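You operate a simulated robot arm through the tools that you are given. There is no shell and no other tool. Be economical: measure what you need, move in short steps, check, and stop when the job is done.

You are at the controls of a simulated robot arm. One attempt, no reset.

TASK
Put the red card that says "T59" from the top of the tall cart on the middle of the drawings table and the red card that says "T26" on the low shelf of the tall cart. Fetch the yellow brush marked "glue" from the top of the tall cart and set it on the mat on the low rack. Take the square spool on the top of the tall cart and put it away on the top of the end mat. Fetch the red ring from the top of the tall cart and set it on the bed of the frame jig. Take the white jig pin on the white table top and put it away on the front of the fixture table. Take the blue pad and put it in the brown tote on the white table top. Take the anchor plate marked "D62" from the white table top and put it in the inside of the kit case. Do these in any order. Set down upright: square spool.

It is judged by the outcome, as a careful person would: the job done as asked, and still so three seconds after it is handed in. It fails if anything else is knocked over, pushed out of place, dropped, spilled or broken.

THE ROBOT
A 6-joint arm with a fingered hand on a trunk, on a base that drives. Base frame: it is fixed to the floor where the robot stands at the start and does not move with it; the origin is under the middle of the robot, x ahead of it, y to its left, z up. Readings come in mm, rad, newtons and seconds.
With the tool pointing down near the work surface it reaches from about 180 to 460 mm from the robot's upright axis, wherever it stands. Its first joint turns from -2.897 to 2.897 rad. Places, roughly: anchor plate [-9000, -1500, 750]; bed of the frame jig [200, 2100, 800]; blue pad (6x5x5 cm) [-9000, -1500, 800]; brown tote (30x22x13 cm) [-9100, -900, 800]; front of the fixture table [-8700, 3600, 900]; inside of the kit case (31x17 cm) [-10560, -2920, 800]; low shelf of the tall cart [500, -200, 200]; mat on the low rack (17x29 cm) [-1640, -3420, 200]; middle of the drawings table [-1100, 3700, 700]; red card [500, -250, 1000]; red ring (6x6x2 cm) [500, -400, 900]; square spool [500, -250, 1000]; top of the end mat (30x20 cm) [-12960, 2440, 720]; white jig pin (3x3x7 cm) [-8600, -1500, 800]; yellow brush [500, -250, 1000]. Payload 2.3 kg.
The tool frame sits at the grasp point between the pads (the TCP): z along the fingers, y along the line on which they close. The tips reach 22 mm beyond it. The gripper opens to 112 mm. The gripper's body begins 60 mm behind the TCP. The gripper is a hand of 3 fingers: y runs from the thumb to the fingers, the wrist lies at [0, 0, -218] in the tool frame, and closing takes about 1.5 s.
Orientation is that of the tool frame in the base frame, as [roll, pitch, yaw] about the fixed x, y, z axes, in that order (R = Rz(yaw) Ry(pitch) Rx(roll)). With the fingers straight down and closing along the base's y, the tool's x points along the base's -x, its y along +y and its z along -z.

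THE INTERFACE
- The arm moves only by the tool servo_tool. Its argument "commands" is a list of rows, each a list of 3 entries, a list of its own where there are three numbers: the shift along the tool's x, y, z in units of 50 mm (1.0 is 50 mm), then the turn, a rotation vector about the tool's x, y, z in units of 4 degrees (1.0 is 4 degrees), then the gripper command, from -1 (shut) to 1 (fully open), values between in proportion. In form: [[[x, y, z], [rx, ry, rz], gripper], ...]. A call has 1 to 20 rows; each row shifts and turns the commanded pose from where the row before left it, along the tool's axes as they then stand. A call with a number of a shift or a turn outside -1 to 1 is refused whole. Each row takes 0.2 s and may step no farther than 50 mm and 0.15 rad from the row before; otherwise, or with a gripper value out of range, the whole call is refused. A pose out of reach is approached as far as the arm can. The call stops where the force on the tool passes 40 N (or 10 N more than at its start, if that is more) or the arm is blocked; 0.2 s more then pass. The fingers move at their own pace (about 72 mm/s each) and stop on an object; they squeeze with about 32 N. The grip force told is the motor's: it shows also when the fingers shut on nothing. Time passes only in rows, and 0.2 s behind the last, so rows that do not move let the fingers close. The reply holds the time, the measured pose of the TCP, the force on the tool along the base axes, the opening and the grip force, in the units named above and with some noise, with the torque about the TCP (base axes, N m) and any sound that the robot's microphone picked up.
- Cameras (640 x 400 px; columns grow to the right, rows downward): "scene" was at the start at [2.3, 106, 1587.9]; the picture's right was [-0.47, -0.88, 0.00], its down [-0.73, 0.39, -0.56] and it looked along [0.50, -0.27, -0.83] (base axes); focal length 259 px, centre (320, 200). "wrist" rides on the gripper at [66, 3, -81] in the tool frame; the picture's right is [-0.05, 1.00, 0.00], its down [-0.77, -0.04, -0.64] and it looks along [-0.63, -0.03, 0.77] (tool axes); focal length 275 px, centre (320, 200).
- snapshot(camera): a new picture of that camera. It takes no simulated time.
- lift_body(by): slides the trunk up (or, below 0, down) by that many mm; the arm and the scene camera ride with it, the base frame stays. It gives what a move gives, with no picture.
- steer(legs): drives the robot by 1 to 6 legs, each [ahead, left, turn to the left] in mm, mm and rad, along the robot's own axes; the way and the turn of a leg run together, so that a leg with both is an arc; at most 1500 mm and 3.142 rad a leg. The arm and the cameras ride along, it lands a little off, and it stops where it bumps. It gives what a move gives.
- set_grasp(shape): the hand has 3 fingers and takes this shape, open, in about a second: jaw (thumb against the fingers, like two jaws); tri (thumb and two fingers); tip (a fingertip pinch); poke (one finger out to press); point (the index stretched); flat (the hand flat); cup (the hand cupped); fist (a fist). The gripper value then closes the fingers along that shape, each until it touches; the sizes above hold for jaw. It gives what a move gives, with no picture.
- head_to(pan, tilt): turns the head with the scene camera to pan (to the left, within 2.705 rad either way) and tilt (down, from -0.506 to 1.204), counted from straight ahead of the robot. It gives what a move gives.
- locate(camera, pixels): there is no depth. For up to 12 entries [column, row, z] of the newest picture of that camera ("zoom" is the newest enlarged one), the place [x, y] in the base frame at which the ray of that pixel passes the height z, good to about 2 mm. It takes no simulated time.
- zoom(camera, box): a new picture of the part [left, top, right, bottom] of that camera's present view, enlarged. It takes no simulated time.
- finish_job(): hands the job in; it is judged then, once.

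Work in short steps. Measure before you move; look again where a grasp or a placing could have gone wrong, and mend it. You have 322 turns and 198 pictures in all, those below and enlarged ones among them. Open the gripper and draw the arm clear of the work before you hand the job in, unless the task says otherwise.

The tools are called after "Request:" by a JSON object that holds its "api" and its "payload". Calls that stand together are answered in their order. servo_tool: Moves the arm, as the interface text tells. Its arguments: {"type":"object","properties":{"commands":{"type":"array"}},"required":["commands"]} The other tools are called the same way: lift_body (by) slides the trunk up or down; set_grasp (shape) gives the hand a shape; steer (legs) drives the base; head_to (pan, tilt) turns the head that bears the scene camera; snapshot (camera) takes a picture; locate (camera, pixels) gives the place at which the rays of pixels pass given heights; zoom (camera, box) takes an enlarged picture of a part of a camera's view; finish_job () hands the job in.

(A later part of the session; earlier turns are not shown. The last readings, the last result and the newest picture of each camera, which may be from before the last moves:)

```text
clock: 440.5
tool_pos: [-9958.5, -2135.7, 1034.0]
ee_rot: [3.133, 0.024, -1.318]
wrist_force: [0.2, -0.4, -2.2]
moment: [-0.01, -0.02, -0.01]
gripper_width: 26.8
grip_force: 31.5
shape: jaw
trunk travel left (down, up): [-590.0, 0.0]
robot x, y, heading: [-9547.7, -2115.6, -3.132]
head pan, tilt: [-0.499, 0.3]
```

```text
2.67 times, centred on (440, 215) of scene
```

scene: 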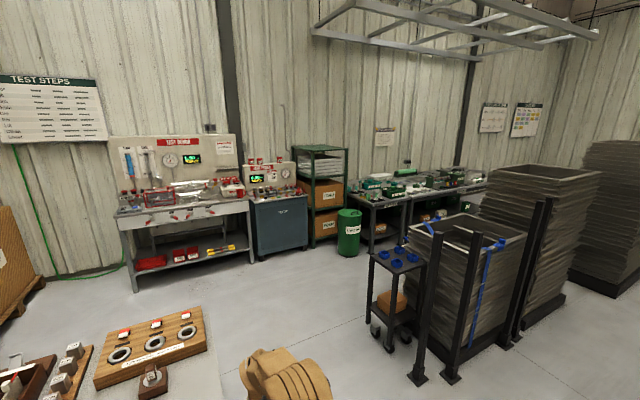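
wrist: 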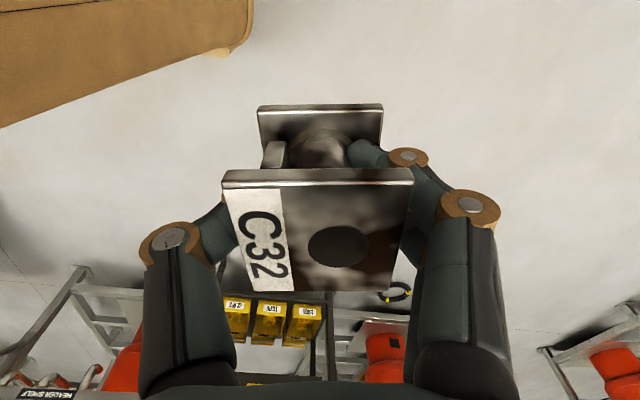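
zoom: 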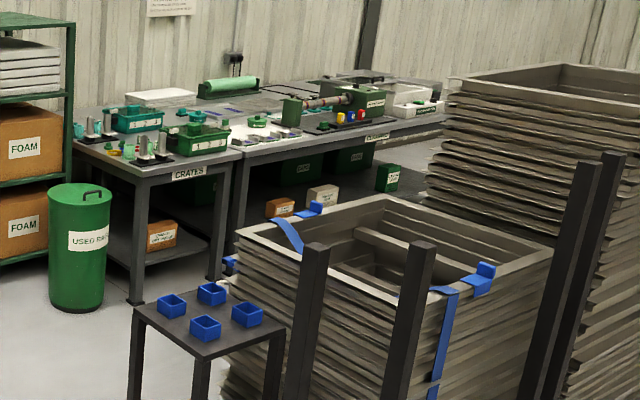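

Corridor along x≈−11400 between the far benches and the stacks. Drive there and face +y.

Request:
{"api": "steer", "payload": {"legs": [[600, -450, 0], [1250, 0, 0], [0, 0, -1.58], [900, 0, 0]]}}

Request:
{"api": "head_to", "payload": {"pan": 0.2, "tilt": 0.45}}

Request:
{"api": "snapshot", "payload": {"camera": "scene"}}

```text
clock: 458.6
tool_pos: [-11418.8, -345.8, 1033.7]
ee_rot: [3.131, 0.022, -2.882]
wrist_force: [0.3, 0.2, -1.8]
moment: [0.01, 0.02, 0.02]
gripper_width: 27.0
grip_force: 32.0
shape: jaw
trunk travel left (down, up): [-590.0, 0.0]
robot x, y, heading: [-11397.0, -759.8, 1.589]
head pan, tilt: [-0.499, 0.3]
```

```text
clock: 459.7
tool_pos: [-11417.8, -347.0, 1033.9]
ee_rot: [3.131, 0.024, -2.881]
wrist_force: [0.1, -0.5, -2.8]
moment: [0.01, -0.01, 0.05]
gripper_width: 26.7
grip_force: 31.9
shape: jaw
trunk travel left (down, up): [-590.0, 0.0]
robot x, y, heading: [-11394.1, -761.6, 1.585]
head pan, tilt: [0.201, 0.45]
```

```text
78 pictures are left
```

scene: 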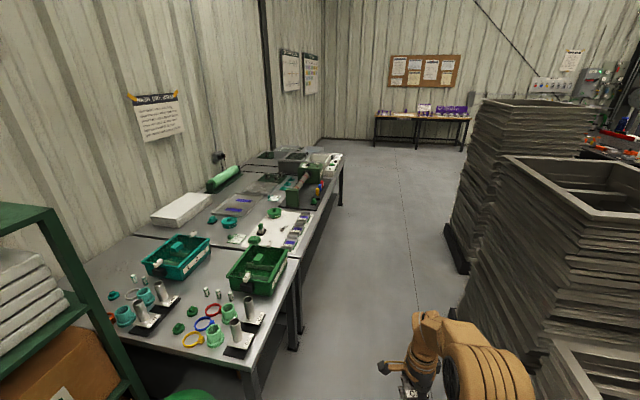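

Request:
{"api": "locate", "payload": {"camera": "scene", "pixels": [[467, 272, 0], [445, 225, 0], [540, 395, 0], [262, 399, 0], [298, 342, 0], [343, 205, 0], [300, 250, 850], [343, 155, 850], [290, 152, 850]]}}

Request:
{"api": "zoom", "payload": {"camera": "scene", "box": [180, 130, 360, 250]}}

```text
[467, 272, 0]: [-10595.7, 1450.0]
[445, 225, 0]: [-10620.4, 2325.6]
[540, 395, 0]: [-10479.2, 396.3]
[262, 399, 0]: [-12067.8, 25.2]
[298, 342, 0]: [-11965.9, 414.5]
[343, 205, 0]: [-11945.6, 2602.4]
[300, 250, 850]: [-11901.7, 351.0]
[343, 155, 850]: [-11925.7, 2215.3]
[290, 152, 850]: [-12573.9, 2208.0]
```

```text
3.33 times, centred on (270, 190) of scene
```

zoom: 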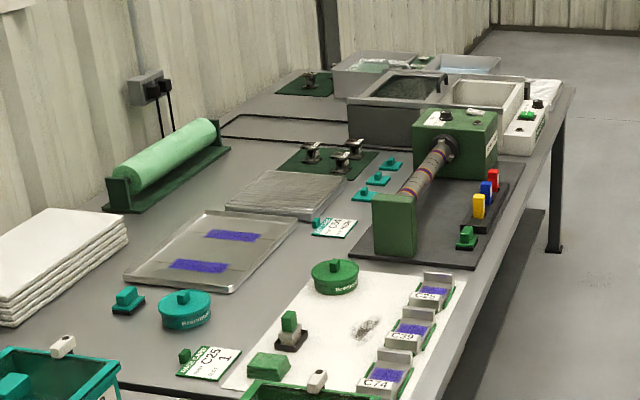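

Request:
{"api": "locate", "payload": {"camera": "scene", "pixels": [[265, 155, 720], [265, 155, 760], [265, 155, 800], [343, 157, 760], [330, 199, 0], [380, 150, 0], [462, 152, 0], [322, 138, 0]]}}

Request:
{"api": "steer", "payload": {"legs": [[1450, 0, -0.015], [1450, 0, 0], [1300, 0, 0]]}}

Request:
{"api": "head_to", "payload": {"pan": 1.6, "tilt": 0.4}}

Request:
{"api": "snapshot", "payload": {"camera": "scene"}}

```text
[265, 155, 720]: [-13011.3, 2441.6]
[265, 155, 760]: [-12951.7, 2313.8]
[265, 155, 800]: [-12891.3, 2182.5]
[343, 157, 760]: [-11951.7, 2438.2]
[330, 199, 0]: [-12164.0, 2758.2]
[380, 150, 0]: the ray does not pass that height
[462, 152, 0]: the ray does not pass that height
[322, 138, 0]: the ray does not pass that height
```

```text
clock: 479.8
tool_pos: [-11389.5, 3855.5, 1032.8]
ee_rot: [3.13, 0.023, -2.884]
wrist_force: [-0.7, -1.2, -1.8]
moment: [-0.01, -0.01, 0.0]
gripper_width: 26.9
grip_force: 31.9
shape: jaw
trunk travel left (down, up): [-590.0, 0.0]
robot x, y, heading: [-11369.2, 3440.0, 1.584]
head pan, tilt: [0.201, 0.45]
```

```text
clock: 481.4
tool_pos: [-11388.1, 3855.3, 1033.7]
ee_rot: [3.133, 0.024, -2.886]
wrist_force: [1.0, -0.7, -2.5]
moment: [0.02, -0.01, -0.04]
gripper_width: 26.9
grip_force: 32.6
shape: jaw
trunk travel left (down, up): [-590.0, 0.0]
robot x, y, heading: [-11368.2, 3442.9, 1.581]
head pan, tilt: [1.6, 0.4]
```

```text
76 pictures are left
```

scene: 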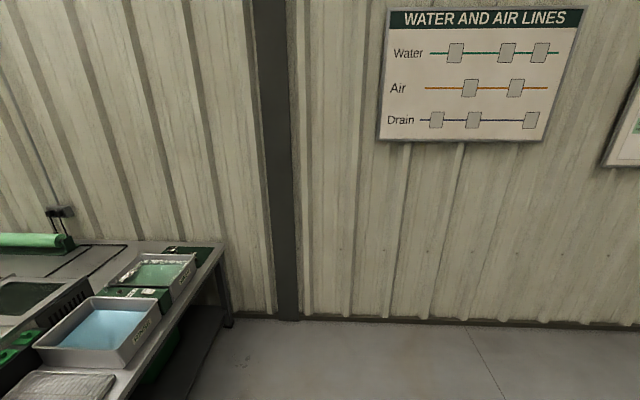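

Request:
{"api": "locate", "payload": {"camera": "scene", "pixels": [[300, 320, 0], [500, 325, 0], [225, 246, 720], [225, 246, 760], [180, 248, 740], [232, 322, 0], [120, 399, 740], [60, 247, 740]]}}

Request:
{"api": "zoom", "payload": {"camera": "scene", "box": [80, 220, 260, 340]}}

```text
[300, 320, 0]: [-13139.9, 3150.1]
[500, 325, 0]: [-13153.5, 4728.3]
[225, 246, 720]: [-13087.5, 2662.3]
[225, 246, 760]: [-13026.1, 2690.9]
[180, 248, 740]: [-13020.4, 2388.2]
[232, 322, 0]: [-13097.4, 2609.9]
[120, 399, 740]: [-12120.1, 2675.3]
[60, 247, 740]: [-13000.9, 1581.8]
```

```text
3.33 times, centred on (170, 280) of scene
```

zoom: 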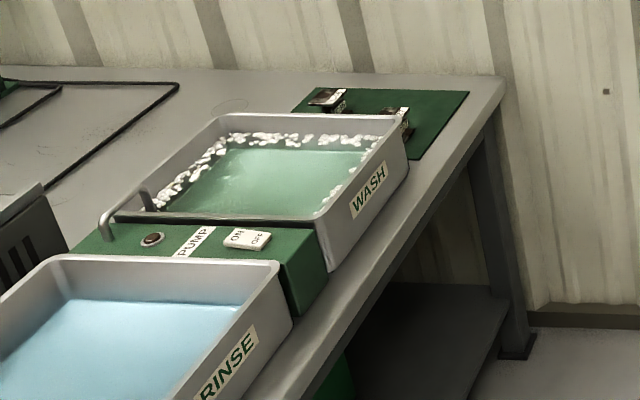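

Wall at x≈−13150; bench end y≈2665. Turn to face −y here, then strafe to x≈−12860.

Request:
{"api": "steer", "payload": {"legs": [[0, 0, -1.571], [0, 0, -1.571], [0, -1450, 0]]}}

Request:
{"api": "head_to", "payload": {"pan": 0.0, "tilt": 0.85}}

Request:
{"api": "snapshot", "payload": {"camera": "scene"}}

```text
clock: 496.3
tool_pos: [-12825.2, 2958.4, 1033.3]
ee_rot: [3.131, 0.025, 0.282]
wrist_force: [0.6, 0.0, -2.6]
moment: [-0.02, -0.01, 0.0]
gripper_width: 26.3
grip_force: 32.0
shape: jaw
trunk travel left (down, up): [-590.0, 0.0]
robot x, y, heading: [-12858.4, 3373.6, -1.529]
head pan, tilt: [1.6, 0.4]
```

```text
clock: 498.0
tool_pos: [-12825.0, 2959.0, 1034.8]
ee_rot: [3.131, 0.025, 0.283]
wrist_force: [0.3, -1.1, -2.2]
moment: [0.02, 0.02, 0.0]
gripper_width: 26.6
grip_force: 31.9
shape: jaw
trunk travel left (down, up): [-590.0, 0.0]
robot x, y, heading: [-12854.6, 3374.7, -1.535]
head pan, tilt: [0.0, 0.85]
```

```text
74 pictures are left
```

scene: 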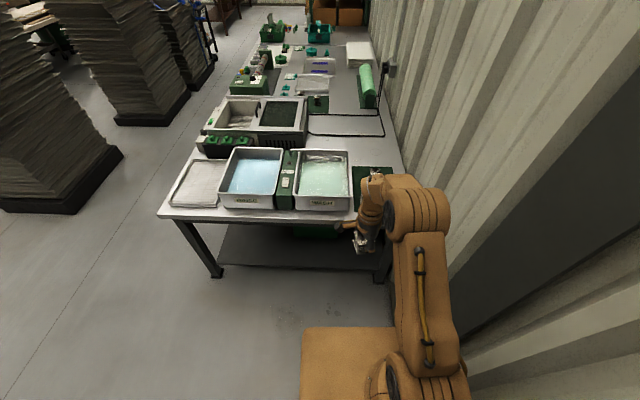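

Fix heading, approach to y≈3060, and view the mat with the wrist camera.

Request:
{"api": "steer", "payload": {"legs": [[0, 0, -0.036], [310, 0, 0]]}}

Request:
{"api": "zoom", "payload": {"camera": "scene", "box": [280, 160, 440, 300]}}

Request:
{"api": "snapshot", "payload": {"camera": "wrist"}}

```text
clock: 500.4
tool_pos: [-12840.4, 2645.6, 1033.7]
ee_rot: [3.131, 0.025, 0.245]
wrist_force: [0.3, -0.3, -1.9]
moment: [0.02, 0.02, 0.0]
gripper_width: 26.5
grip_force: 31.8
shape: jaw
trunk travel left (down, up): [-590.0, 0.0]
robot x, y, heading: [-12855.7, 3057.6, -1.567]
head pan, tilt: [0.0, 0.85]
```

```text
2.86 times, centred on (360, 230) of scene
```

zoom: 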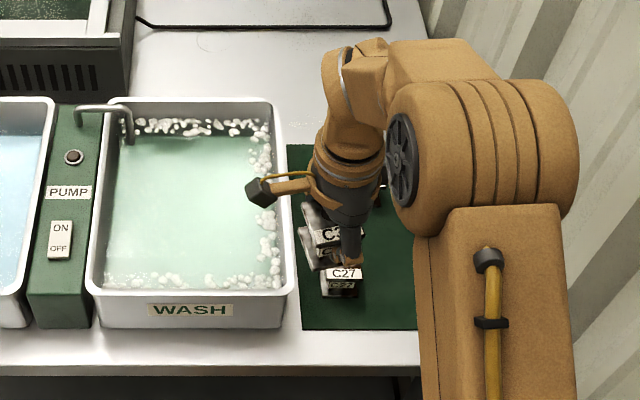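

```text
72 pictures are left
```

wrist: 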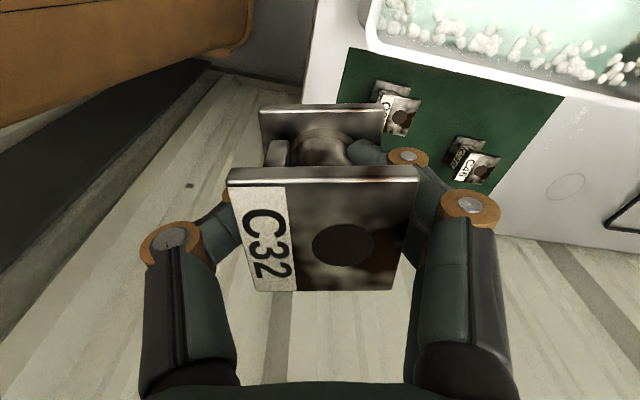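

Request:
{"api": "locate", "payload": {"camera": "wrist", "pixels": [[350, 48, 730], [565, 97, 730], [340, 110, 730], [487, 190, 730], [400, 118, 775], [478, 172, 775], [380, 88, 732], [452, 145, 732], [315, 0, 725]]}}

Request:
{"api": "locate", "payload": {"camera": "zoom", "pixels": [[303, 330, 730], [288, 145, 730], [416, 330, 730], [340, 293, 730], [0, 363, 725], [325, 270, 775]]}}

```text
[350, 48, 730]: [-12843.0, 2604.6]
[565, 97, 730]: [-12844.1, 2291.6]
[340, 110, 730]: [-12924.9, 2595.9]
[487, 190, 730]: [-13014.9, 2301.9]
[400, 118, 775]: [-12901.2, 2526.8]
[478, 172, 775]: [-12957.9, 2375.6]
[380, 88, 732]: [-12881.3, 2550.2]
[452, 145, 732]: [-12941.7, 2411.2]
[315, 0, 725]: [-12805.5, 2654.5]
```

```text
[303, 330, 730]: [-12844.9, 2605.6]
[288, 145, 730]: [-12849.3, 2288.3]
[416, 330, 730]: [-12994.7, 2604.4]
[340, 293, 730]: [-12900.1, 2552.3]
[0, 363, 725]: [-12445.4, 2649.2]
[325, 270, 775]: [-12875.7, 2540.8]
```

Mat spans x −12844…−13045, y 2289…2605, z≈730; two spools already on it at (−12893, 2530) and (−12955, 2390). Target a free spot at (−12995, 2525). Drive 128 ahead.

Request:
{"api": "steer", "payload": {"legs": [[128, 0, 0]]}}

Request:
{"api": "servo_tool", "payload": {"commands": [[[-0.75, -0.19, 0.5], [0, 0, 0], -1], [[-0.75, -0.19, 0.5], [0, 0, 0], -1], [[-0.75, -0.19, 0.5], [0, 0, 0], -1], [[-0.75, -0.19, 0.3], [0, 0, 0], -1], [[0, 0, 0], [0, 0, 0], -1]]}}

Request:
{"api": "snapshot", "payload": {"camera": "wrist"}}

```text
clock: 501.7
tool_pos: [-12839.9, 2516.3, 1032.8]
ee_rot: [3.132, 0.024, 0.246]
wrist_force: [0.3, -0.6, -1.3]
moment: [0.02, -0.02, -0.01]
gripper_width: 26.6
grip_force: 32.1
shape: jaw
trunk travel left (down, up): [-590.0, 0.0]
robot x, y, heading: [-12856.0, 2932.7, -1.568]
head pan, tilt: [0.0, 0.85]
```

```text
clock: 502.9
tool_pos: [-12994.6, 2515.3, 943.5]
ee_rot: [3.131, 0.025, 0.246]
wrist_force: [0.4, 0.1, -2.1]
moment: [-0.01, 0.02, 0.0]
gripper_width: 26.4
grip_force: 31.7
shape: jaw
trunk travel left (down, up): [-590.0, 0.0]
robot x, y, heading: [-12854.2, 2932.6, -1.572]
head pan, tilt: [0.0, 0.85]
```

```text
71 pictures are left
```

wrist: 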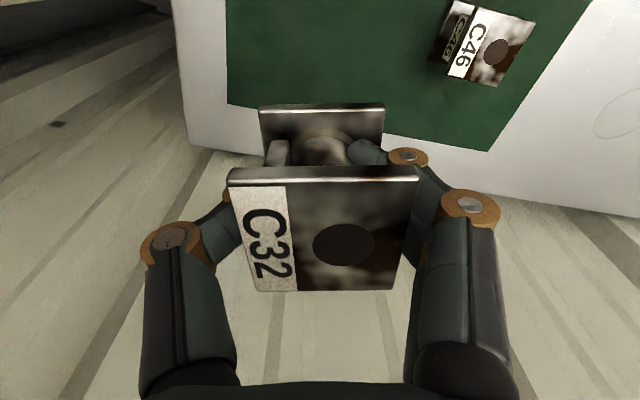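

Request:
{"api": "locate", "payload": {"camera": "wrist", "pixels": [[228, 103, 730], [490, 150, 730], [229, 20, 730], [440, 62, 733], [500, 90, 780], [455, 5, 780]]}}

```text
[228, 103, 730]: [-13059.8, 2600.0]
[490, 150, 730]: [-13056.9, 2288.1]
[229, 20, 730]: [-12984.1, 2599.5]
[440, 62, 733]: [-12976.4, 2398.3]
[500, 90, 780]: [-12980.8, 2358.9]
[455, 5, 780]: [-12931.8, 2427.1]
```

Shift 10 mm toward +y, then descend to just above the mat.

Request:
{"api": "servo_tool", "payload": {"commands": [[[0.05, -0.19, 0.5], [0, 0, 0], -1], [[0, 0, 0.9], [0, 0, 0], -1], [[0, 0, 0.9], [0, 0, 0], -1], [[0, 0, 0.9], [0, 0, 0], -1], [[0, 0, 0.2], [0, 0, 0], -1], [[0, 0, 0], [0, 0, 0], -1]]}}

Request:
{"api": "servo_tool", "payload": {"commands": [[[0, 0, 0.06], [0, 0, 0], -1], [[0, 0, 0.06], [0, 0, 0], -1], [[0, 0, 0], [0, 0, 0], -1]]}}

```text
clock: 504.3
tool_pos: [-13000.9, 2523.4, 777.5]
ee_rot: [3.132, 0.026, 0.248]
wrist_force: [0.4, 0.4, -2.9]
moment: [0.0, 0.05, -0.01]
gripper_width: 26.3
grip_force: 31.6
shape: jaw
trunk travel left (down, up): [-590.0, 0.0]
robot x, y, heading: [-12854.5, 2931.5, -1.562]
head pan, tilt: [0.0, 0.85]
```

```text
clock: 505.1
tool_pos: [-12999.9, 2524.9, 771.1]
ee_rot: [3.129, 0.025, 0.246]
wrist_force: [0.3, 0.5, -1.7]
moment: [-0.02, 0.0, -0.02]
gripper_width: 26.3
grip_force: 32.6
shape: jaw
trunk travel left (down, up): [-590.0, 0.0]
robot x, y, heading: [-12853.1, 2935.0, -1.571]
head pan, tilt: [0.0, 0.85]
```

Request:
{"api": "servo_tool", "payload": {"commands": [[[0, 0, 0.06], [0, 0, 0], -1], [[0, 0, 0.06], [0, 0, 0], -1], [[0, 0, 0], [0, 0, 0], -1]]}}

Request:
{"api": "servo_tool", "payload": {"commands": [[[0, 0, 0.05], [0, 0, 0], -1], [[0, 0, 0.03], [0, 0, 0], -1], [[0, 0, 0], [0, 0, 0], -1]]}}

```text
clock: 505.9
tool_pos: [-12998.2, 2526.5, 769.2]
ee_rot: [3.13, 0.023, 0.245]
wrist_force: [0.7, -0.2, -1.6]
moment: [0.02, -0.01, 0.02]
gripper_width: 26.2
grip_force: 31.9
shape: jaw
out of reach, approached as far as the arm can: row 1
trunk travel left (down, up): [-590.0, 0.0]
robot x, y, heading: [-12852.3, 2933.4, -1.568]
head pan, tilt: [0.0, 0.85]
```

```text
clock: 506.7
tool_pos: [-12996.8, 2528.1, 766.0]
ee_rot: [3.129, 0.025, 0.243]
wrist_force: [0.0, -0.5, -1.5]
moment: [0.05, 0.01, 0.01]
gripper_width: 26.1
grip_force: 32.1
shape: jaw
out of reach, approached as far as the arm can: row 1
trunk travel left (down, up): [-590.0, 0.0]
robot x, y, heading: [-12854.3, 2931.2, -1.571]
head pan, tilt: [0.0, 0.85]
```

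At the arm's reach limit; use the trunk for the last millimetres.

Request:
{"api": "lift_body", "payload": {"by": -4}}

Request:
{"api": "lift_body", "payload": {"by": -3}}

Request:
{"api": "lift_body", "payload": {"by": -3}}

```text
clock: 507.3
tool_pos: [-12995.5, 2528.5, 761.5]
ee_rot: [3.13, 0.024, 0.246]
wrist_force: [0.4, 0.0, -2.3]
moment: [-0.01, 0.0, 0.0]
gripper_width: 26.3
grip_force: 31.8
shape: jaw
trunk travel left (down, up): [-586.0, 4.0]
robot x, y, heading: [-12857.6, 2931.5, -1.569]
head pan, tilt: [0.0, 0.85]
```

```text
clock: 507.8
tool_pos: [-12994.3, 2526.9, 757.8]
ee_rot: [3.13, 0.024, 0.246]
wrist_force: [-0.7, 0.7, -1.7]
moment: [0.02, -0.03, 0.04]
gripper_width: 26.3
grip_force: 32.0
shape: jaw
trunk travel left (down, up): [-583.0, 7.0]
robot x, y, heading: [-12854.4, 2929.3, -1.565]
head pan, tilt: [0.0, 0.85]
```

```text
clock: 508.3
tool_pos: [-12996.2, 2528.5, 755.4]
ee_rot: [3.128, 0.025, 0.248]
wrist_force: [-0.1, 0.0, -2.4]
moment: [0.03, 0.03, -0.01]
gripper_width: 26.3
grip_force: 31.6
shape: jaw
trunk travel left (down, up): [-580.0, 10.0]
robot x, y, heading: [-12855.8, 2934.8, -1.57]
head pan, tilt: [0.0, 0.85]
```

Request:
{"api": "lift_body", "payload": {"by": -3}}

Request:
{"api": "lift_body", "payload": {"by": -3}}

Request:
{"api": "snapshot", "payload": {"camera": "wrist"}}

```text
clock: 508.8
tool_pos: [-12996.0, 2529.0, 753.4]
ee_rot: [3.13, 0.025, 0.245]
wrist_force: [-1.7, 0.6, 4.7]
moment: [0.03, -0.03, -0.01]
gripper_width: 26.4
grip_force: 32.3
shape: jaw
trunk travel left (down, up): [-577.0, 13.0]
robot x, y, heading: [-12857.0, 2928.4, -1.571]
head pan, tilt: [0.0, 0.85]
```

```text
clock: 509.3
tool_pos: [-12997.7, 2529.7, 751.5]
ee_rot: [3.126, 0.03, 0.245]
wrist_force: [-3.1, -1.1, 25.6]
moment: [-0.15, -0.05, 0.03]
gripper_width: 27.3
grip_force: 32.1
shape: jaw
trunk travel left (down, up): [-574.0, 16.0]
robot x, y, heading: [-12857.3, 2933.6, -1.568]
head pan, tilt: [0.0, 0.85]
```

```text
70 pictures are left
```

wrist: 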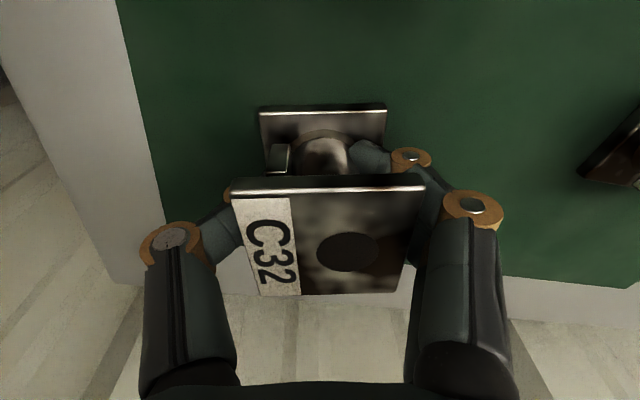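

Contact on the mat. Unload 3 mm, open, then rise with the trunk (limited) and arm.

Request:
{"api": "lift_body", "payload": {"by": 3}}

Request:
{"api": "servo_tool", "payload": {"commands": [[[0, 0, 0], [0, 0, 0], -0.4], [[0, 0, 0], [0, 0, 0], 0], [[0, 0, 0], [0, 0, 0], 0.3], [[0, 0, 0], [0, 0, 0], 0.5], [[0, 0, 0], [0, 0, 0], 0.5], [[0, 0, 0], [0, 0, 0], 0.5], [[0, 0, -0.3], [0, 0, 0], 0.5], [[0, 0, -0.7], [0, 0, 0], 0.5], [[0, 0, -0.8], [0, 0, 0], 0.5], [[0, 0, -0.8], [0, 0, 0], 0.5], [[0, 0, -0.8], [0, 0, 0], 0.5]]}}

Request:
{"api": "snapshot", "payload": {"camera": "wrist"}}

```text
clock: 509.9
tool_pos: [-12995.4, 2528.6, 752.2]
ee_rot: [3.131, 0.024, 0.246]
wrist_force: [-4.3, -4.0, 6.7]
moment: [-0.15, 0.01, -0.07]
gripper_width: 27.0
grip_force: 31.8
shape: jaw
trunk travel left (down, up): [-577.0, 13.0]
robot x, y, heading: [-12857.0, 2931.1, -1.573]
head pan, tilt: [0.0, 0.85]
```

```text
clock: 512.3
tool_pos: [-12991.2, 2530.4, 922.6]
ee_rot: [3.13, 0.025, 0.245]
wrist_force: [0.3, -0.8, 0.2]
moment: [0.02, 0.01, -0.03]
gripper_width: 84.0
grip_force: 0.1
shape: jaw
trunk travel left (down, up): [-577.0, 13.0]
robot x, y, heading: [-12853.5, 2929.5, -1.565]
head pan, tilt: [0.0, 0.85]
```

```text
69 pictures are left
```

wrist: 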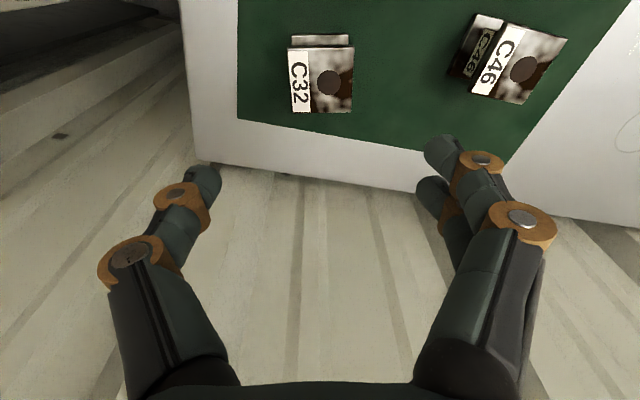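

Spool stands upright. Recentre the arm, back off, and return along the corridor toward the white table.

Request:
{"api": "servo_tool", "payload": {"commands": [[[0.9, 0.2, -0.4], [0, 0, 0], 1], [[0.9, 0.2, -0.4], [0, 0, 0], 1], [[0.9, 0, -0.4], [0, 0, 0], 1]]}}

Request:
{"api": "steer", "payload": {"legs": [[-500, 0, 0], [0, 1480, 0], [1450, 0, 0], [1450, 0, 0], [1450, 0, 0]]}}

```text
refused: row 1 steps farther than a row can; nothing moved
```

```text
clock: 542.7
tool_pos: [-11449.0, -1334.4, 921.8]
ee_rot: [3.131, 0.024, 0.273]
wrist_force: [0.3, -0.1, -0.3]
moment: [-0.01, 0.0, 0.0]
gripper_width: 83.9
grip_force: 0.0
shape: jaw
trunk travel left (down, up): [-577.0, 13.0]
robot x, y, heading: [-11321.8, -927.4, -1.542]
head pan, tilt: [0.0, 0.85]
```

Continue to y≈−1650, face +x, go to x≈−9950 and look at the white table.

Request:
{"api": "steer", "payload": {"legs": [[720, 0, -0.03], [0, 0, 1.571], [1350, 0, 0]]}}

Request:
{"api": "head_to", "payload": {"pan": 0.1, "tilt": 0.7}}

Request:
{"api": "snapshot", "payload": {"camera": "scene"}}

```text
clock: 556.8
tool_pos: [-9547.3, -1804.3, 922.1]
ee_rot: [3.129, 0.024, 1.811]
wrist_force: [-0.9, 0.5, 0.6]
moment: [0.0, -0.01, 0.0]
gripper_width: 83.6
grip_force: 0.2
shape: jaw
trunk travel left (down, up): [-577.0, 13.0]
robot x, y, heading: [-9949.2, -1664.8, -0.004]
head pan, tilt: [0.0, 0.85]
```

```text
clock: 557.5
tool_pos: [-9545.3, -1805.3, 921.2]
ee_rot: [3.132, 0.024, 1.811]
wrist_force: [0.3, 0.5, 0.3]
moment: [0.0, 0.01, -0.02]
gripper_width: 83.6
grip_force: 0.0
shape: jaw
trunk travel left (down, up): [-577.0, 13.0]
robot x, y, heading: [-9945.0, -1664.3, -0.004]
head pan, tilt: [0.099, 0.7]
```

```text
68 pictures are left
```

scene: 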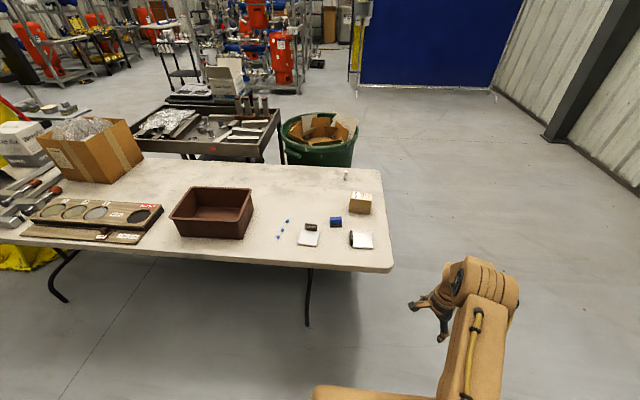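

Zoom on the table's right part to identify pin, pad and plates.

Request:
{"api": "zoom", "payload": {"camera": "scene", "box": [260, 150, 400, 270]}}

Request:
{"api": "locate", "payload": {"camera": "scene", "pixels": [[392, 270, 735], [380, 170, 735], [347, 176, 735], [308, 240, 735], [361, 240, 735], [336, 221, 750], [359, 204, 750], [170, 215, 830], [253, 192, 830], [240, 240, 735], [290, 222, 740]]}}

```text
3.33 times, centred on (330, 210) of scene
```

zoom: 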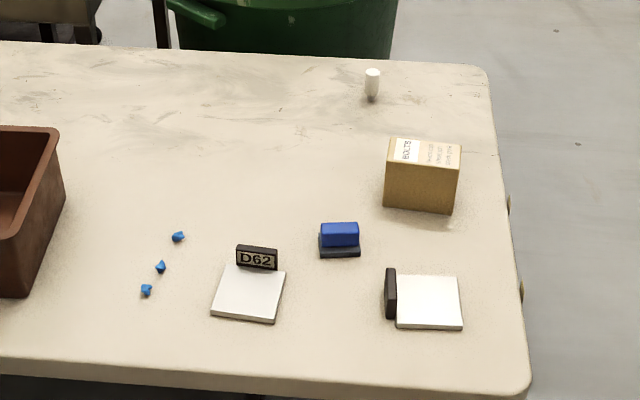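

```text
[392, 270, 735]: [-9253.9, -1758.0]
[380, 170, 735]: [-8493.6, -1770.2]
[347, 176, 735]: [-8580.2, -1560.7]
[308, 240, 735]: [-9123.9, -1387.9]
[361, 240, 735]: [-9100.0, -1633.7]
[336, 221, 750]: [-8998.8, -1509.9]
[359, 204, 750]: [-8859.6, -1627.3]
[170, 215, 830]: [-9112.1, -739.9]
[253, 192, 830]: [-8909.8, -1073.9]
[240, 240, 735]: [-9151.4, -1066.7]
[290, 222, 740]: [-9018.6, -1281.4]
```

Table x −9254…−8494, z≈735. D62 plate ≈(−9115, −1388), blue pad ≈(−8999, −1510), pin ≈(−8580, −1560), tote ≈(−9030, −910). First straighten the tool and drive to the table's back edge in front of the pad.

Request:
{"api": "servo_tool", "payload": {"commands": [[[0.7, 0, -0.4], [0, 0, 1], 1], [[0.7, 0, -0.4], [0, 0, 1], 1], [[0.7, 0, 0], [0, 0, 1], 1], [[0.6, 0, 0], [0, 0, 0.45], 1], [[0, 0, 0], [0, 0, 0], 1]]}}

Request:
{"api": "steer", "payload": {"legs": [[455, 150, 0]]}}

Request:
{"api": "snapshot", "payload": {"camera": "wrist"}}

```text
clock: 558.7
tool_pos: [-9564.7, -1667.8, 957.0]
ee_rot: [3.123, 0.021, 1.566]
wrist_force: [0.6, -1.0, 0.0]
moment: [0.02, 0.02, 0.0]
gripper_width: 111.9
grip_force: 0.1
shape: jaw
trunk travel left (down, up): [-577.0, 13.0]
robot x, y, heading: [-9947.6, -1662.5, -0.005]
head pan, tilt: [0.099, 0.7]
```

```text
clock: 561.6
tool_pos: [-9108.2, -1516.8, 957.5]
ee_rot: [3.124, 0.022, 1.572]
wrist_force: [0.1, -0.7, -0.4]
moment: [-0.02, -0.05, 0.01]
gripper_width: 112.0
grip_force: 0.1
shape: jaw
trunk travel left (down, up): [-577.0, 13.0]
robot x, y, heading: [-9492.2, -1512.6, 0.002]
head pan, tilt: [0.099, 0.7]
```

```text
66 pictures are left
```

wrist: 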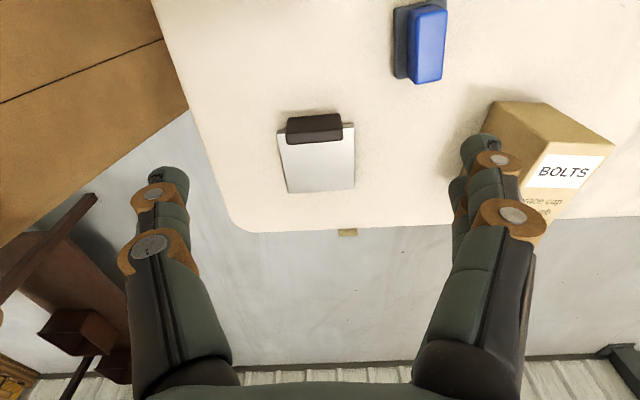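

Request:
{"api": "locate", "payload": {"camera": "wrist", "pixels": [[394, 78, 738], [398, 10, 738], [445, 82, 785], [447, 6, 785], [410, 83, 785], [478, 120, 738], [490, 102, 800], [285, 120, 745], [342, 190, 745]]}}

```text
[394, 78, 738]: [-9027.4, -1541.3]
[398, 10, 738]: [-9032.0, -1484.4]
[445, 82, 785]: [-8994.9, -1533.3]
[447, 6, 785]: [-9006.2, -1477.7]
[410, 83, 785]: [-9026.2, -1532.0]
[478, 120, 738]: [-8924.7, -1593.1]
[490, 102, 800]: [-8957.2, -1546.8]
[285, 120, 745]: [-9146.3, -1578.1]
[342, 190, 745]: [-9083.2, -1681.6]
```

Pad centre ≈(−9012, −1511); BOLTS box is close beyond, so use a partial opening (~78 mm). Drive 18 mm closer, lower the trunk 110, and move over the pad.

Request:
{"api": "steer", "payload": {"legs": [[18, 0, 0]]}}

Request:
{"api": "lift_body", "payload": {"by": -110}}

Request:
{"api": "servo_tool", "payload": {"commands": [[[0, 0.5, 0], [0, 0, 0], 0.39], [[0.1, 0.6, 0], [0, 0, 0], 0.39], [[0, 0.45, 0], [0, 0, 0], 0.39], [[0, 0, 0], [0, 0, 0], 0.39]]}}

Request:
{"api": "snapshot", "payload": {"camera": "wrist"}}

```text
clock: 562.4
tool_pos: [-9092.1, -1518.3, 958.1]
ee_rot: [3.125, 0.021, 1.57]
wrist_force: [-0.4, -0.1, 0.1]
moment: [-0.03, -0.01, -0.01]
gripper_width: 111.9
grip_force: 0.2
shape: jaw
trunk travel left (down, up): [-577.0, 13.0]
robot x, y, heading: [-9474.8, -1512.3, -0.002]
head pan, tilt: [0.099, 0.7]
```

```text
clock: 563.8
tool_pos: [-9089.8, -1517.4, 847.2]
ee_rot: [3.125, 0.02, 1.571]
wrist_force: [0.1, 0.2, -0.5]
moment: [-0.01, 0.0, 0.04]
gripper_width: 111.7
grip_force: 0.0
shape: jaw
trunk travel left (down, up): [-467.0, 123.0]
robot x, y, heading: [-9471.8, -1513.8, 0.002]
head pan, tilt: [0.099, 0.7]
```

```text
clock: 564.8
tool_pos: [-9013.7, -1512.1, 850.7]
ee_rot: [3.125, 0.021, 1.571]
wrist_force: [-0.6, 0.0, -0.1]
moment: [-0.01, -0.01, -0.03]
gripper_width: 78.0
grip_force: 0.1
shape: jaw
trunk travel left (down, up): [-467.0, 123.0]
robot x, y, heading: [-9470.3, -1515.0, -0.004]
head pan, tilt: [0.099, 0.7]
```

```text
65 pictures are left
```

wrist: 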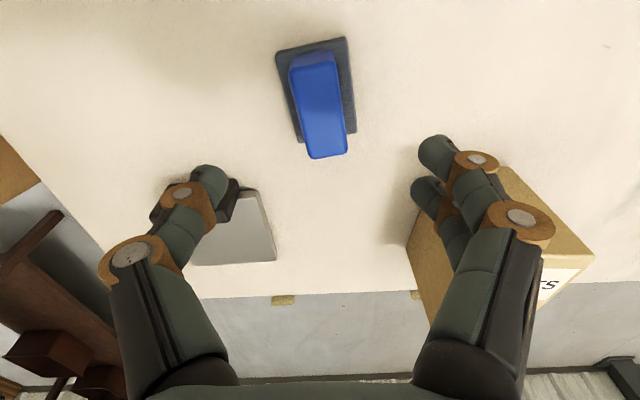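

Request:
{"api": "locate", "payload": {"camera": "wrist", "pixels": [[505, 165, 800], [505, 165, 815], [408, 240, 800], [408, 240, 738], [320, 60, 785], [327, 155, 785], [276, 50, 738], [356, 133, 738], [300, 142, 738], [345, 38, 738]]}}

```text
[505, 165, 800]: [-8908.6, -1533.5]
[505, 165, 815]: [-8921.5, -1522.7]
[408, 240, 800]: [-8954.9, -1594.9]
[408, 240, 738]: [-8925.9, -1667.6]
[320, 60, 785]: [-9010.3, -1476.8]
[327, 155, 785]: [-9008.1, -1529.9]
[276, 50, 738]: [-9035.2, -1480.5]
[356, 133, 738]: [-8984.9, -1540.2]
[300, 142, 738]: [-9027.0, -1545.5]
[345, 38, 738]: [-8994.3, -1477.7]
```

Clear of the box. Descend to z≈777 and grip the pad.

Request:
{"api": "servo_tool", "payload": {"commands": [[[0.04, 0.06, 0.5], [0, 0, 0], 0.39], [[0, 0, 0.5], [0, 0, 0], 0.39], [[0, 0, 0.47], [0, 0, 0], 0.39], [[0, 0, 0], [0, 0, 0], -1], [[0, 0, 0], [0, 0, 0], -1], [[0, 0, 0], [0, 0, 0], -1], [[0, 0, 0], [0, 0, 0], -1], [[0, 0, 0], [0, 0, 0], -1], [[0, 0, 0], [0, 0, 0], -1]]}}

Request:
{"api": "lift_body", "payload": {"by": 123}}

Request:
{"api": "snapshot", "payload": {"camera": "wrist"}}

```text
clock: 566.8
tool_pos: [-9008.7, -1513.7, 775.0]
ee_rot: [3.125, 0.022, 1.571]
wrist_force: [0.2, 0.0, -0.2]
moment: [0.01, 0.01, 0.01]
gripper_width: 20.5
grip_force: 32.7
shape: jaw
trunk travel left (down, up): [-467.0, 123.0]
robot x, y, heading: [-9469.4, -1515.0, -0.004]
head pan, tilt: [0.099, 0.7]
```

```text
clock: 568.3
tool_pos: [-9009.1, -1512.4, 898.2]
ee_rot: [3.124, 0.02, 1.571]
wrist_force: [-0.6, 0.1, -0.1]
moment: [-0.03, -0.01, 0.01]
gripper_width: 20.4
grip_force: 31.9
shape: jaw
trunk travel left (down, up): [-590.0, 0.0]
robot x, y, heading: [-9472.5, -1519.1, -0.007]
head pan, tilt: [0.099, 0.7]
```

```text
64 pictures are left
```

wrist: 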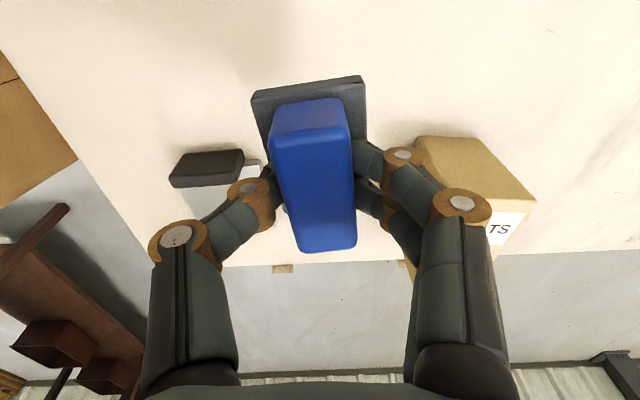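

Pad held. Raise, strafe left 560, and look at the tote from above.

Request:
{"api": "servo_tool", "payload": {"commands": [[[0, -0.3, -0.7], [0, 0, 0], -1], [[0, -0.4, -0.8], [0, 0, 0], -1], [[0, 0, 0], [0, 0, 0], -1]]}}

Request:
{"api": "steer", "payload": {"legs": [[0, 640, 0.005]]}}

Request:
{"api": "snapshot", "payload": {"camera": "wrist"}}

Request:
{"api": "snapshot", "payload": {"camera": "scene"}}

```text
clock: 569.1
tool_pos: [-9043.4, -1509.3, 972.4]
ee_rot: [3.125, 0.019, 1.572]
wrist_force: [0.1, 0.1, -0.7]
moment: [-0.01, 0.03, 0.01]
gripper_width: 20.3
grip_force: 31.8
shape: jaw
trunk travel left (down, up): [-590.0, 0.0]
robot x, y, heading: [-9473.6, -1513.4, -0.003]
head pan, tilt: [0.099, 0.7]
```

```text
clock: 572.7
tool_pos: [-9038.7, -869.4, 972.9]
ee_rot: [3.123, 0.02, 1.562]
wrist_force: [-0.4, 1.2, 0.6]
moment: [-0.02, -0.02, -0.02]
gripper_width: 20.2
grip_force: 31.7
shape: jaw
trunk travel left (down, up): [-590.0, 0.0]
robot x, y, heading: [-9469.3, -870.4, -0.014]
head pan, tilt: [0.099, 0.7]
```

```text
63 pictures are left
```

wrist: 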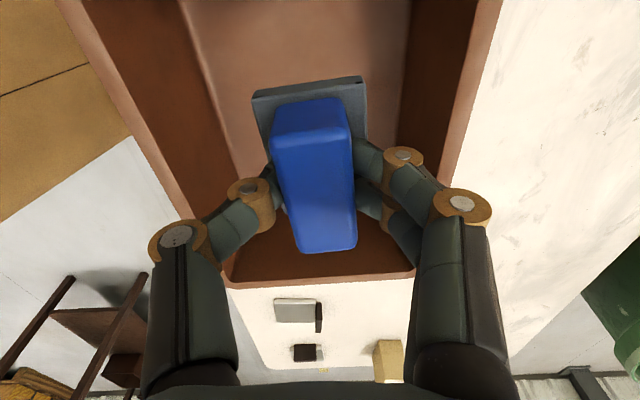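

```text
62 pictures are left
```

scene: 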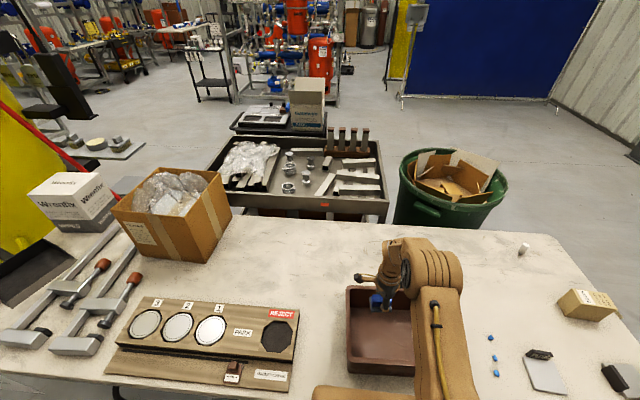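

Request:
{"api": "locate", "payload": {"camera": "wrist", "pixels": [[415, 275, 865], [228, 283, 865], [130, 125, 865], [462, 125, 865], [255, 150, 740], [400, 150, 740], [97, 40, 865], [490, 40, 865]]}}

Request:
{"api": "locate", "payload": {"camera": "scene", "pixels": [[345, 286, 865], [350, 370, 865], [345, 375, 735]]}}

```text
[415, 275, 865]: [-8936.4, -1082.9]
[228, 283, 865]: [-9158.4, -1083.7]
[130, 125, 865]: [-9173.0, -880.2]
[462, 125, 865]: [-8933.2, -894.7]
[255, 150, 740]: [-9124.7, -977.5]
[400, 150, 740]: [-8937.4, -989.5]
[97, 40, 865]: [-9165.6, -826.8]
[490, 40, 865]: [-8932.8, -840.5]
```

```text
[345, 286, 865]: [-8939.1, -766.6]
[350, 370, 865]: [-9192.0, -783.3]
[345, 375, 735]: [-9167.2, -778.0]
```

Tote rim x −9165…−8934, y −1083…−770. Centre over it and lower inside.

Request:
{"api": "servo_tool", "payload": {"commands": [[[-0.82, -0.22, 0], [0, 0, 0], -1], [[0, 0, 0.9], [0, 0, 0], -1], [[0, 0, 0.9], [0, 0, 0], -1], [[0, 0, 0.9], [0, 0, 0], -1], [[0, 0, 0.7], [0, 0, 0], -1], [[0, 0, 0.1], [0, 0, 0], -1], [[0, 0, 0], [0, 0, 0], -1]]}}

Request:
{"api": "servo_tool", "payload": {"commands": [[[0, 0, 0.08], [0, 0, 0], -1], [[0, 0, 0.08], [0, 0, 0], -1], [[0, 0, 0], [0, 0, 0], -1]]}}

```text
clock: 574.3
tool_pos: [-9046.7, -913.4, 796.1]
ee_rot: [3.122, 0.02, 1.562]
wrist_force: [-0.4, 0.2, 0.1]
moment: [0.0, 0.01, -0.01]
gripper_width: 20.1
grip_force: 32.4
shape: jaw
trunk travel left (down, up): [-590.0, 0.0]
robot x, y, heading: [-9468.6, -870.6, -0.016]
head pan, tilt: [0.099, 0.7]
```

```text
clock: 575.1
tool_pos: [-9046.1, -914.4, 790.1]
ee_rot: [3.124, 0.022, 1.562]
wrist_force: [0.1, -0.2, 0.3]
moment: [0.01, -0.01, -0.03]
gripper_width: 20.3
grip_force: 31.9
shape: jaw
trunk travel left (down, up): [-590.0, 0.0]
robot x, y, heading: [-9465.8, -868.0, -0.01]
head pan, tilt: [0.099, 0.7]
```

Request:
{"api": "servo_tool", "payload": {"commands": [[[0, 0, 0.08], [0, 0, 0], -1], [[0, 0, 0.08], [0, 0, 0], -1], [[0, 0, 0], [0, 0, 0], -1]]}}

Request:
{"api": "servo_tool", "payload": {"commands": [[[0, 0, 0.06], [0, 0, 0], -1], [[0, 0, 0], [0, 0, 0], -1]]}}

```text
clock: 575.9
tool_pos: [-9045.8, -914.0, 782.1]
ee_rot: [3.124, 0.021, 1.562]
wrist_force: [0.3, 0.1, -0.9]
moment: [-0.01, 0.04, 0.01]
gripper_width: 20.2
grip_force: 32.1
shape: jaw
trunk travel left (down, up): [-590.0, 0.0]
robot x, y, heading: [-9466.8, -872.7, -0.011]
head pan, tilt: [0.099, 0.7]
```

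```text
clock: 576.5
tool_pos: [-9047.5, -914.3, 778.8]
ee_rot: [3.125, 0.021, 1.562]
wrist_force: [-0.6, 0.3, -0.4]
moment: [0.01, -0.01, 0.0]
gripper_width: 20.3
grip_force: 32.7
shape: jaw
trunk travel left (down, up): [-590.0, 0.0]
robot x, y, heading: [-9467.6, -869.1, -0.013]
head pan, tilt: [0.099, 0.7]
```

Practically at the tote floor. Release (partial opening) and rise.

Request:
{"api": "servo_tool", "payload": {"commands": [[[0, 0, 0.03], [0, 0, 0], -1], [[0, 0, 0], [0, 0, 0], -0.4], [[0, 0, 0], [0, 0, 0], 0], [[0, 0, 0], [0, 0, 0], 0.3], [[0, 0, 0], [0, 0, 0], 0.3], [[0, 0, -0.5], [0, 0, 0], 0.3], [[0, 0, -0.9], [0, 0, 0], 0.3], [[0, 0, -0.9], [0, 0, 0], 0.3], [[0, 0, -0.9], [0, 0, 0], 0.3], [[0, 0, -0.9], [0, 0, 0], 0.3]]}}

Request:
{"api": "snapshot", "payload": {"camera": "wrist"}}

```text
clock: 578.7
tool_pos: [-9050.1, -910.2, 984.1]
ee_rot: [3.123, 0.021, 1.56]
wrist_force: [-0.4, -1.0, 0.2]
moment: [0.0, -0.03, 0.01]
gripper_width: 72.6
grip_force: 0.0
shape: jaw
trunk travel left (down, up): [-590.0, 0.0]
robot x, y, heading: [-9467.5, -871.3, -0.008]
head pan, tilt: [0.099, 0.7]
```

```text
61 pictures are left
```

wrist: 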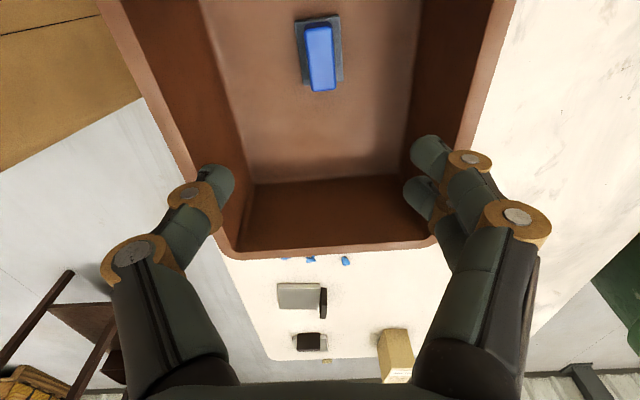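

Pad is in the tote. Now strafe right to the D62 plate and look from above.

Request:
{"api": "steer", "payload": {"legs": [[0, -450, 0.01]]}}

Request:
{"api": "servo_tool", "payload": {"commands": [[[0, -0.4, 0.8], [0, 0, 0], 0.6], [[0, 0, 0.6], [0, 0, 0], 0.6], [[0, 0, 0], [0, 0, 0], 0.6]]}}

Request:
{"api": "zoom", "payload": {"camera": "wrist", "box": [200, 0, 440, 200]}}

```text
clock: 581.4
tool_pos: [-9052.9, -1355.2, 982.6]
ee_rot: [3.123, 0.021, 1.576]
wrist_force: [-0.1, -0.1, -0.5]
moment: [0.02, -0.01, -0.04]
gripper_width: 72.3
grip_force: 0.1
shape: jaw
trunk travel left (down, up): [-590.0, 0.0]
robot x, y, heading: [-9471.6, -1322.9, 0.005]
head pan, tilt: [0.099, 0.7]
```

```text
clock: 582.2
tool_pos: [-9072.6, -1356.2, 912.1]
ee_rot: [3.124, 0.021, 1.577]
wrist_force: [0.4, -0.2, 0.3]
moment: [0.02, -0.02, -0.05]
gripper_width: 89.8
grip_force: 0.0
shape: jaw
trunk travel left (down, up): [-590.0, 0.0]
robot x, y, heading: [-9469.4, -1318.9, -0.0]
head pan, tilt: [0.099, 0.7]
```

```text
2.00 times, centred on (320, 100) of wrist
```

zoom: 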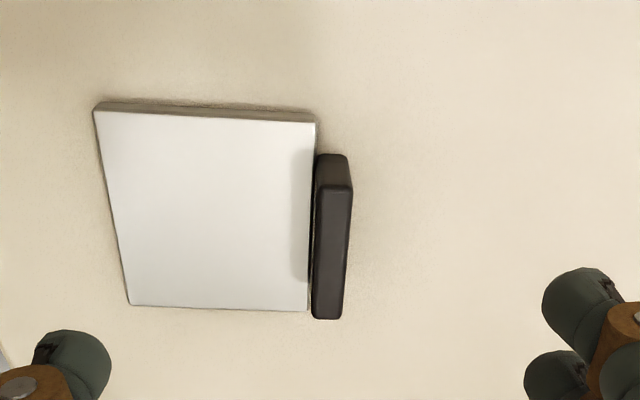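

Request:
{"api": "locate", "payload": {"camera": "zoom", "pixels": [[318, 156, 740], [334, 188, 770], [328, 318, 770], [332, 255, 770], [332, 255, 760], [96, 104, 738], [316, 116, 742], [130, 305, 742], [308, 310, 742]]}}

```text
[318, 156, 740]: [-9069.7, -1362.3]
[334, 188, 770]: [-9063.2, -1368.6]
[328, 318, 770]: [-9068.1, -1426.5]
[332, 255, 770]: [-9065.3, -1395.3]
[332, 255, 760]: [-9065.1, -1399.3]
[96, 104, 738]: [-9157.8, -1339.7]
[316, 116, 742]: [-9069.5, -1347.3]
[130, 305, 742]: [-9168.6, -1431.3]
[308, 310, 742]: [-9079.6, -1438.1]
```

Handle block: x≈−9066, y −1362…−1426, top ≈770. Align yaw by ~5°, descend to z≈772, grip it.

Request:
{"api": "servo_tool", "payload": {"commands": [[[-0.78, 0.13, 0.3], [0, 0, 0], 0.4], [[0, 0, 0.8], [0, 0, 1], 0.2], [[0, 0, 0.8], [0, 0, 0.3], 0.2], [[0, 0, 0.5], [0, 0, 0], 0.2], [[0, 0, 0], [0, 0, 0], 0.2]]}}

Request:
{"api": "snapshot", "payload": {"camera": "wrist"}}

```text
clock: 583.4
tool_pos: [-9062.6, -1399.1, 792.7]
ee_rot: [3.124, 0.019, 1.484]
wrist_force: [-0.9, -0.9, 0.7]
moment: [-0.02, -0.02, -0.01]
gripper_width: 67.6
grip_force: 0.0
shape: jaw
trunk travel left (down, up): [-590.0, 0.0]
robot x, y, heading: [-9471.9, -1321.4, 0.006]
head pan, tilt: [0.099, 0.7]
```

```text
59 pictures are left
```

wrist: 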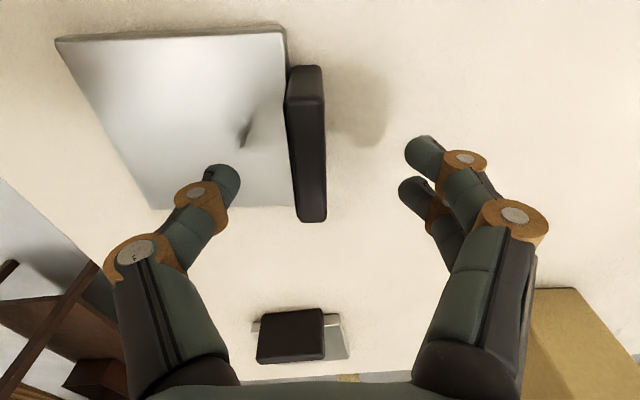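

Aligned. Descend 20 mm and grip.

Request:
{"api": "servo_tool", "payload": {"commands": [[[0, -0.08, 0.2], [0, 0, 0], 0.2], [[0, 0, 0.2], [0, 0, 0], 0.2], [[0, 0, 0], [0, 0, 0], -1], [[0, 0, 0], [0, 0, 0], -1], [[0, 0, 0], [0, 0, 0], -1], [[0, 0, 0], [0, 0, 0], -1], [[0, 0, 0], [0, 0, 0], -1], [[0, 0, 0], [0, 0, 0], -1]]}}

Request:
{"api": "snapshot", "payload": {"camera": "wrist"}}

```text
clock: 585.2
tool_pos: [-9065.9, -1398.1, 774.5]
ee_rot: [3.122, 0.019, 1.485]
wrist_force: [3.5, -0.5, 2.6]
moment: [0.01, -0.08, -0.02]
gripper_width: 9.5
grip_force: 31.7
shape: jaw
trunk travel left (down, up): [-590.0, 0.0]
robot x, y, heading: [-9473.5, -1323.4, 0.002]
head pan, tilt: [0.099, 0.7]
```

```text
58 pictures are left
```

wrist: 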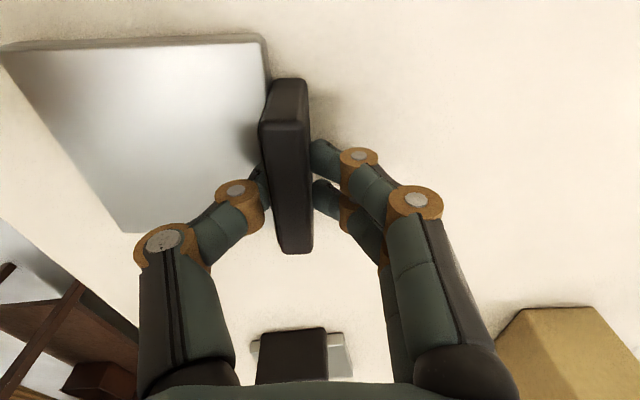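

Gripped the handle block. Lift and check.

Request:
{"api": "servo_tool", "payload": {"commands": [[[0, 0, -0.2], [0, 0, 0], -1], [[0, 0, -0.5], [0, 0, 0], -1], [[0, 0, -0.7], [0, 0, 0], -1], [[0, -0.2, -0.7], [0, 0, 0], -1], [[0, -0.2, -0.7], [0, 0, 0], -1], [[0, 0, -0.7], [0, 0, 0], -1], [[0, 0, 0], [0, 0, 0], -1]]}}

Request:
{"api": "snapshot", "payload": {"camera": "wrist"}}

```text
clock: 586.8
tool_pos: [-9088.8, -1393.1, 949.9]
ee_rot: [3.124, 0.018, 1.485]
wrist_force: [0.2, -0.2, -6.4]
moment: [-0.07, -0.34, -0.04]
gripper_width: 9.1
grip_force: 32.1
shape: jaw
trunk travel left (down, up): [-590.0, 0.0]
robot x, y, heading: [-9468.6, -1325.6, -0.001]
head pan, tilt: [0.099, 0.7]
```

```text
57 pictures are left
```

wrist: 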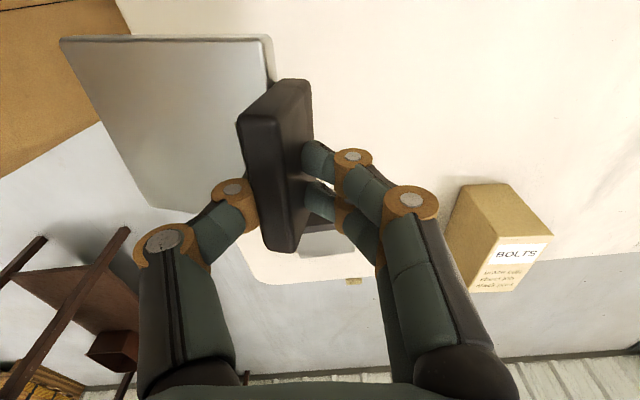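

Held (≈0.6 kg, slightly tilted). Drive to face the kit table at about (−9760, −2900).

Request:
{"api": "steer", "payload": {"legs": [[-290, 0, 0], [0, -1450, 0], [0, 0, -1.571], [0, 0, -1.571]]}}

Request:
{"api": "head_to", "payload": {"pan": 0.0, "tilt": 0.8}}

Request:
{"api": "snapshot", "payload": {"camera": "scene"}}

```text
clock: 603.4
tool_pos: [-10134.8, -2709.3, 948.9]
ee_rot: [3.123, 0.02, -1.671]
wrist_force: [-0.8, -0.6, -6.8]
moment: [0.06, 0.31, -0.03]
gripper_width: 9.2
grip_force: 32.2
shape: jaw
trunk travel left (down, up): [-590.0, 0.0]
robot x, y, heading: [-9755.1, -2788.1, 3.131]
head pan, tilt: [0.099, 0.7]
```

```text
clock: 604.0
tool_pos: [-10133.8, -2707.9, 948.6]
ee_rot: [3.121, 0.019, -1.67]
wrist_force: [0.5, 0.1, -7.4]
moment: [0.08, 0.35, 0.0]
gripper_width: 8.9
grip_force: 32.2
shape: jaw
trunk travel left (down, up): [-590.0, 0.0]
robot x, y, heading: [-9752.6, -2787.0, 3.127]
head pan, tilt: [0.0, 0.799]
```

```text
56 pictures are left
```

scene: 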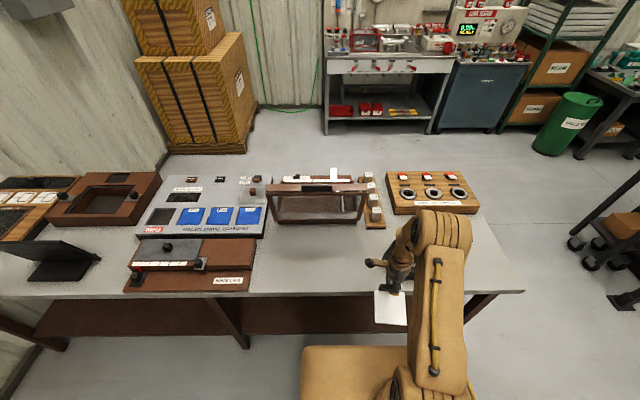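

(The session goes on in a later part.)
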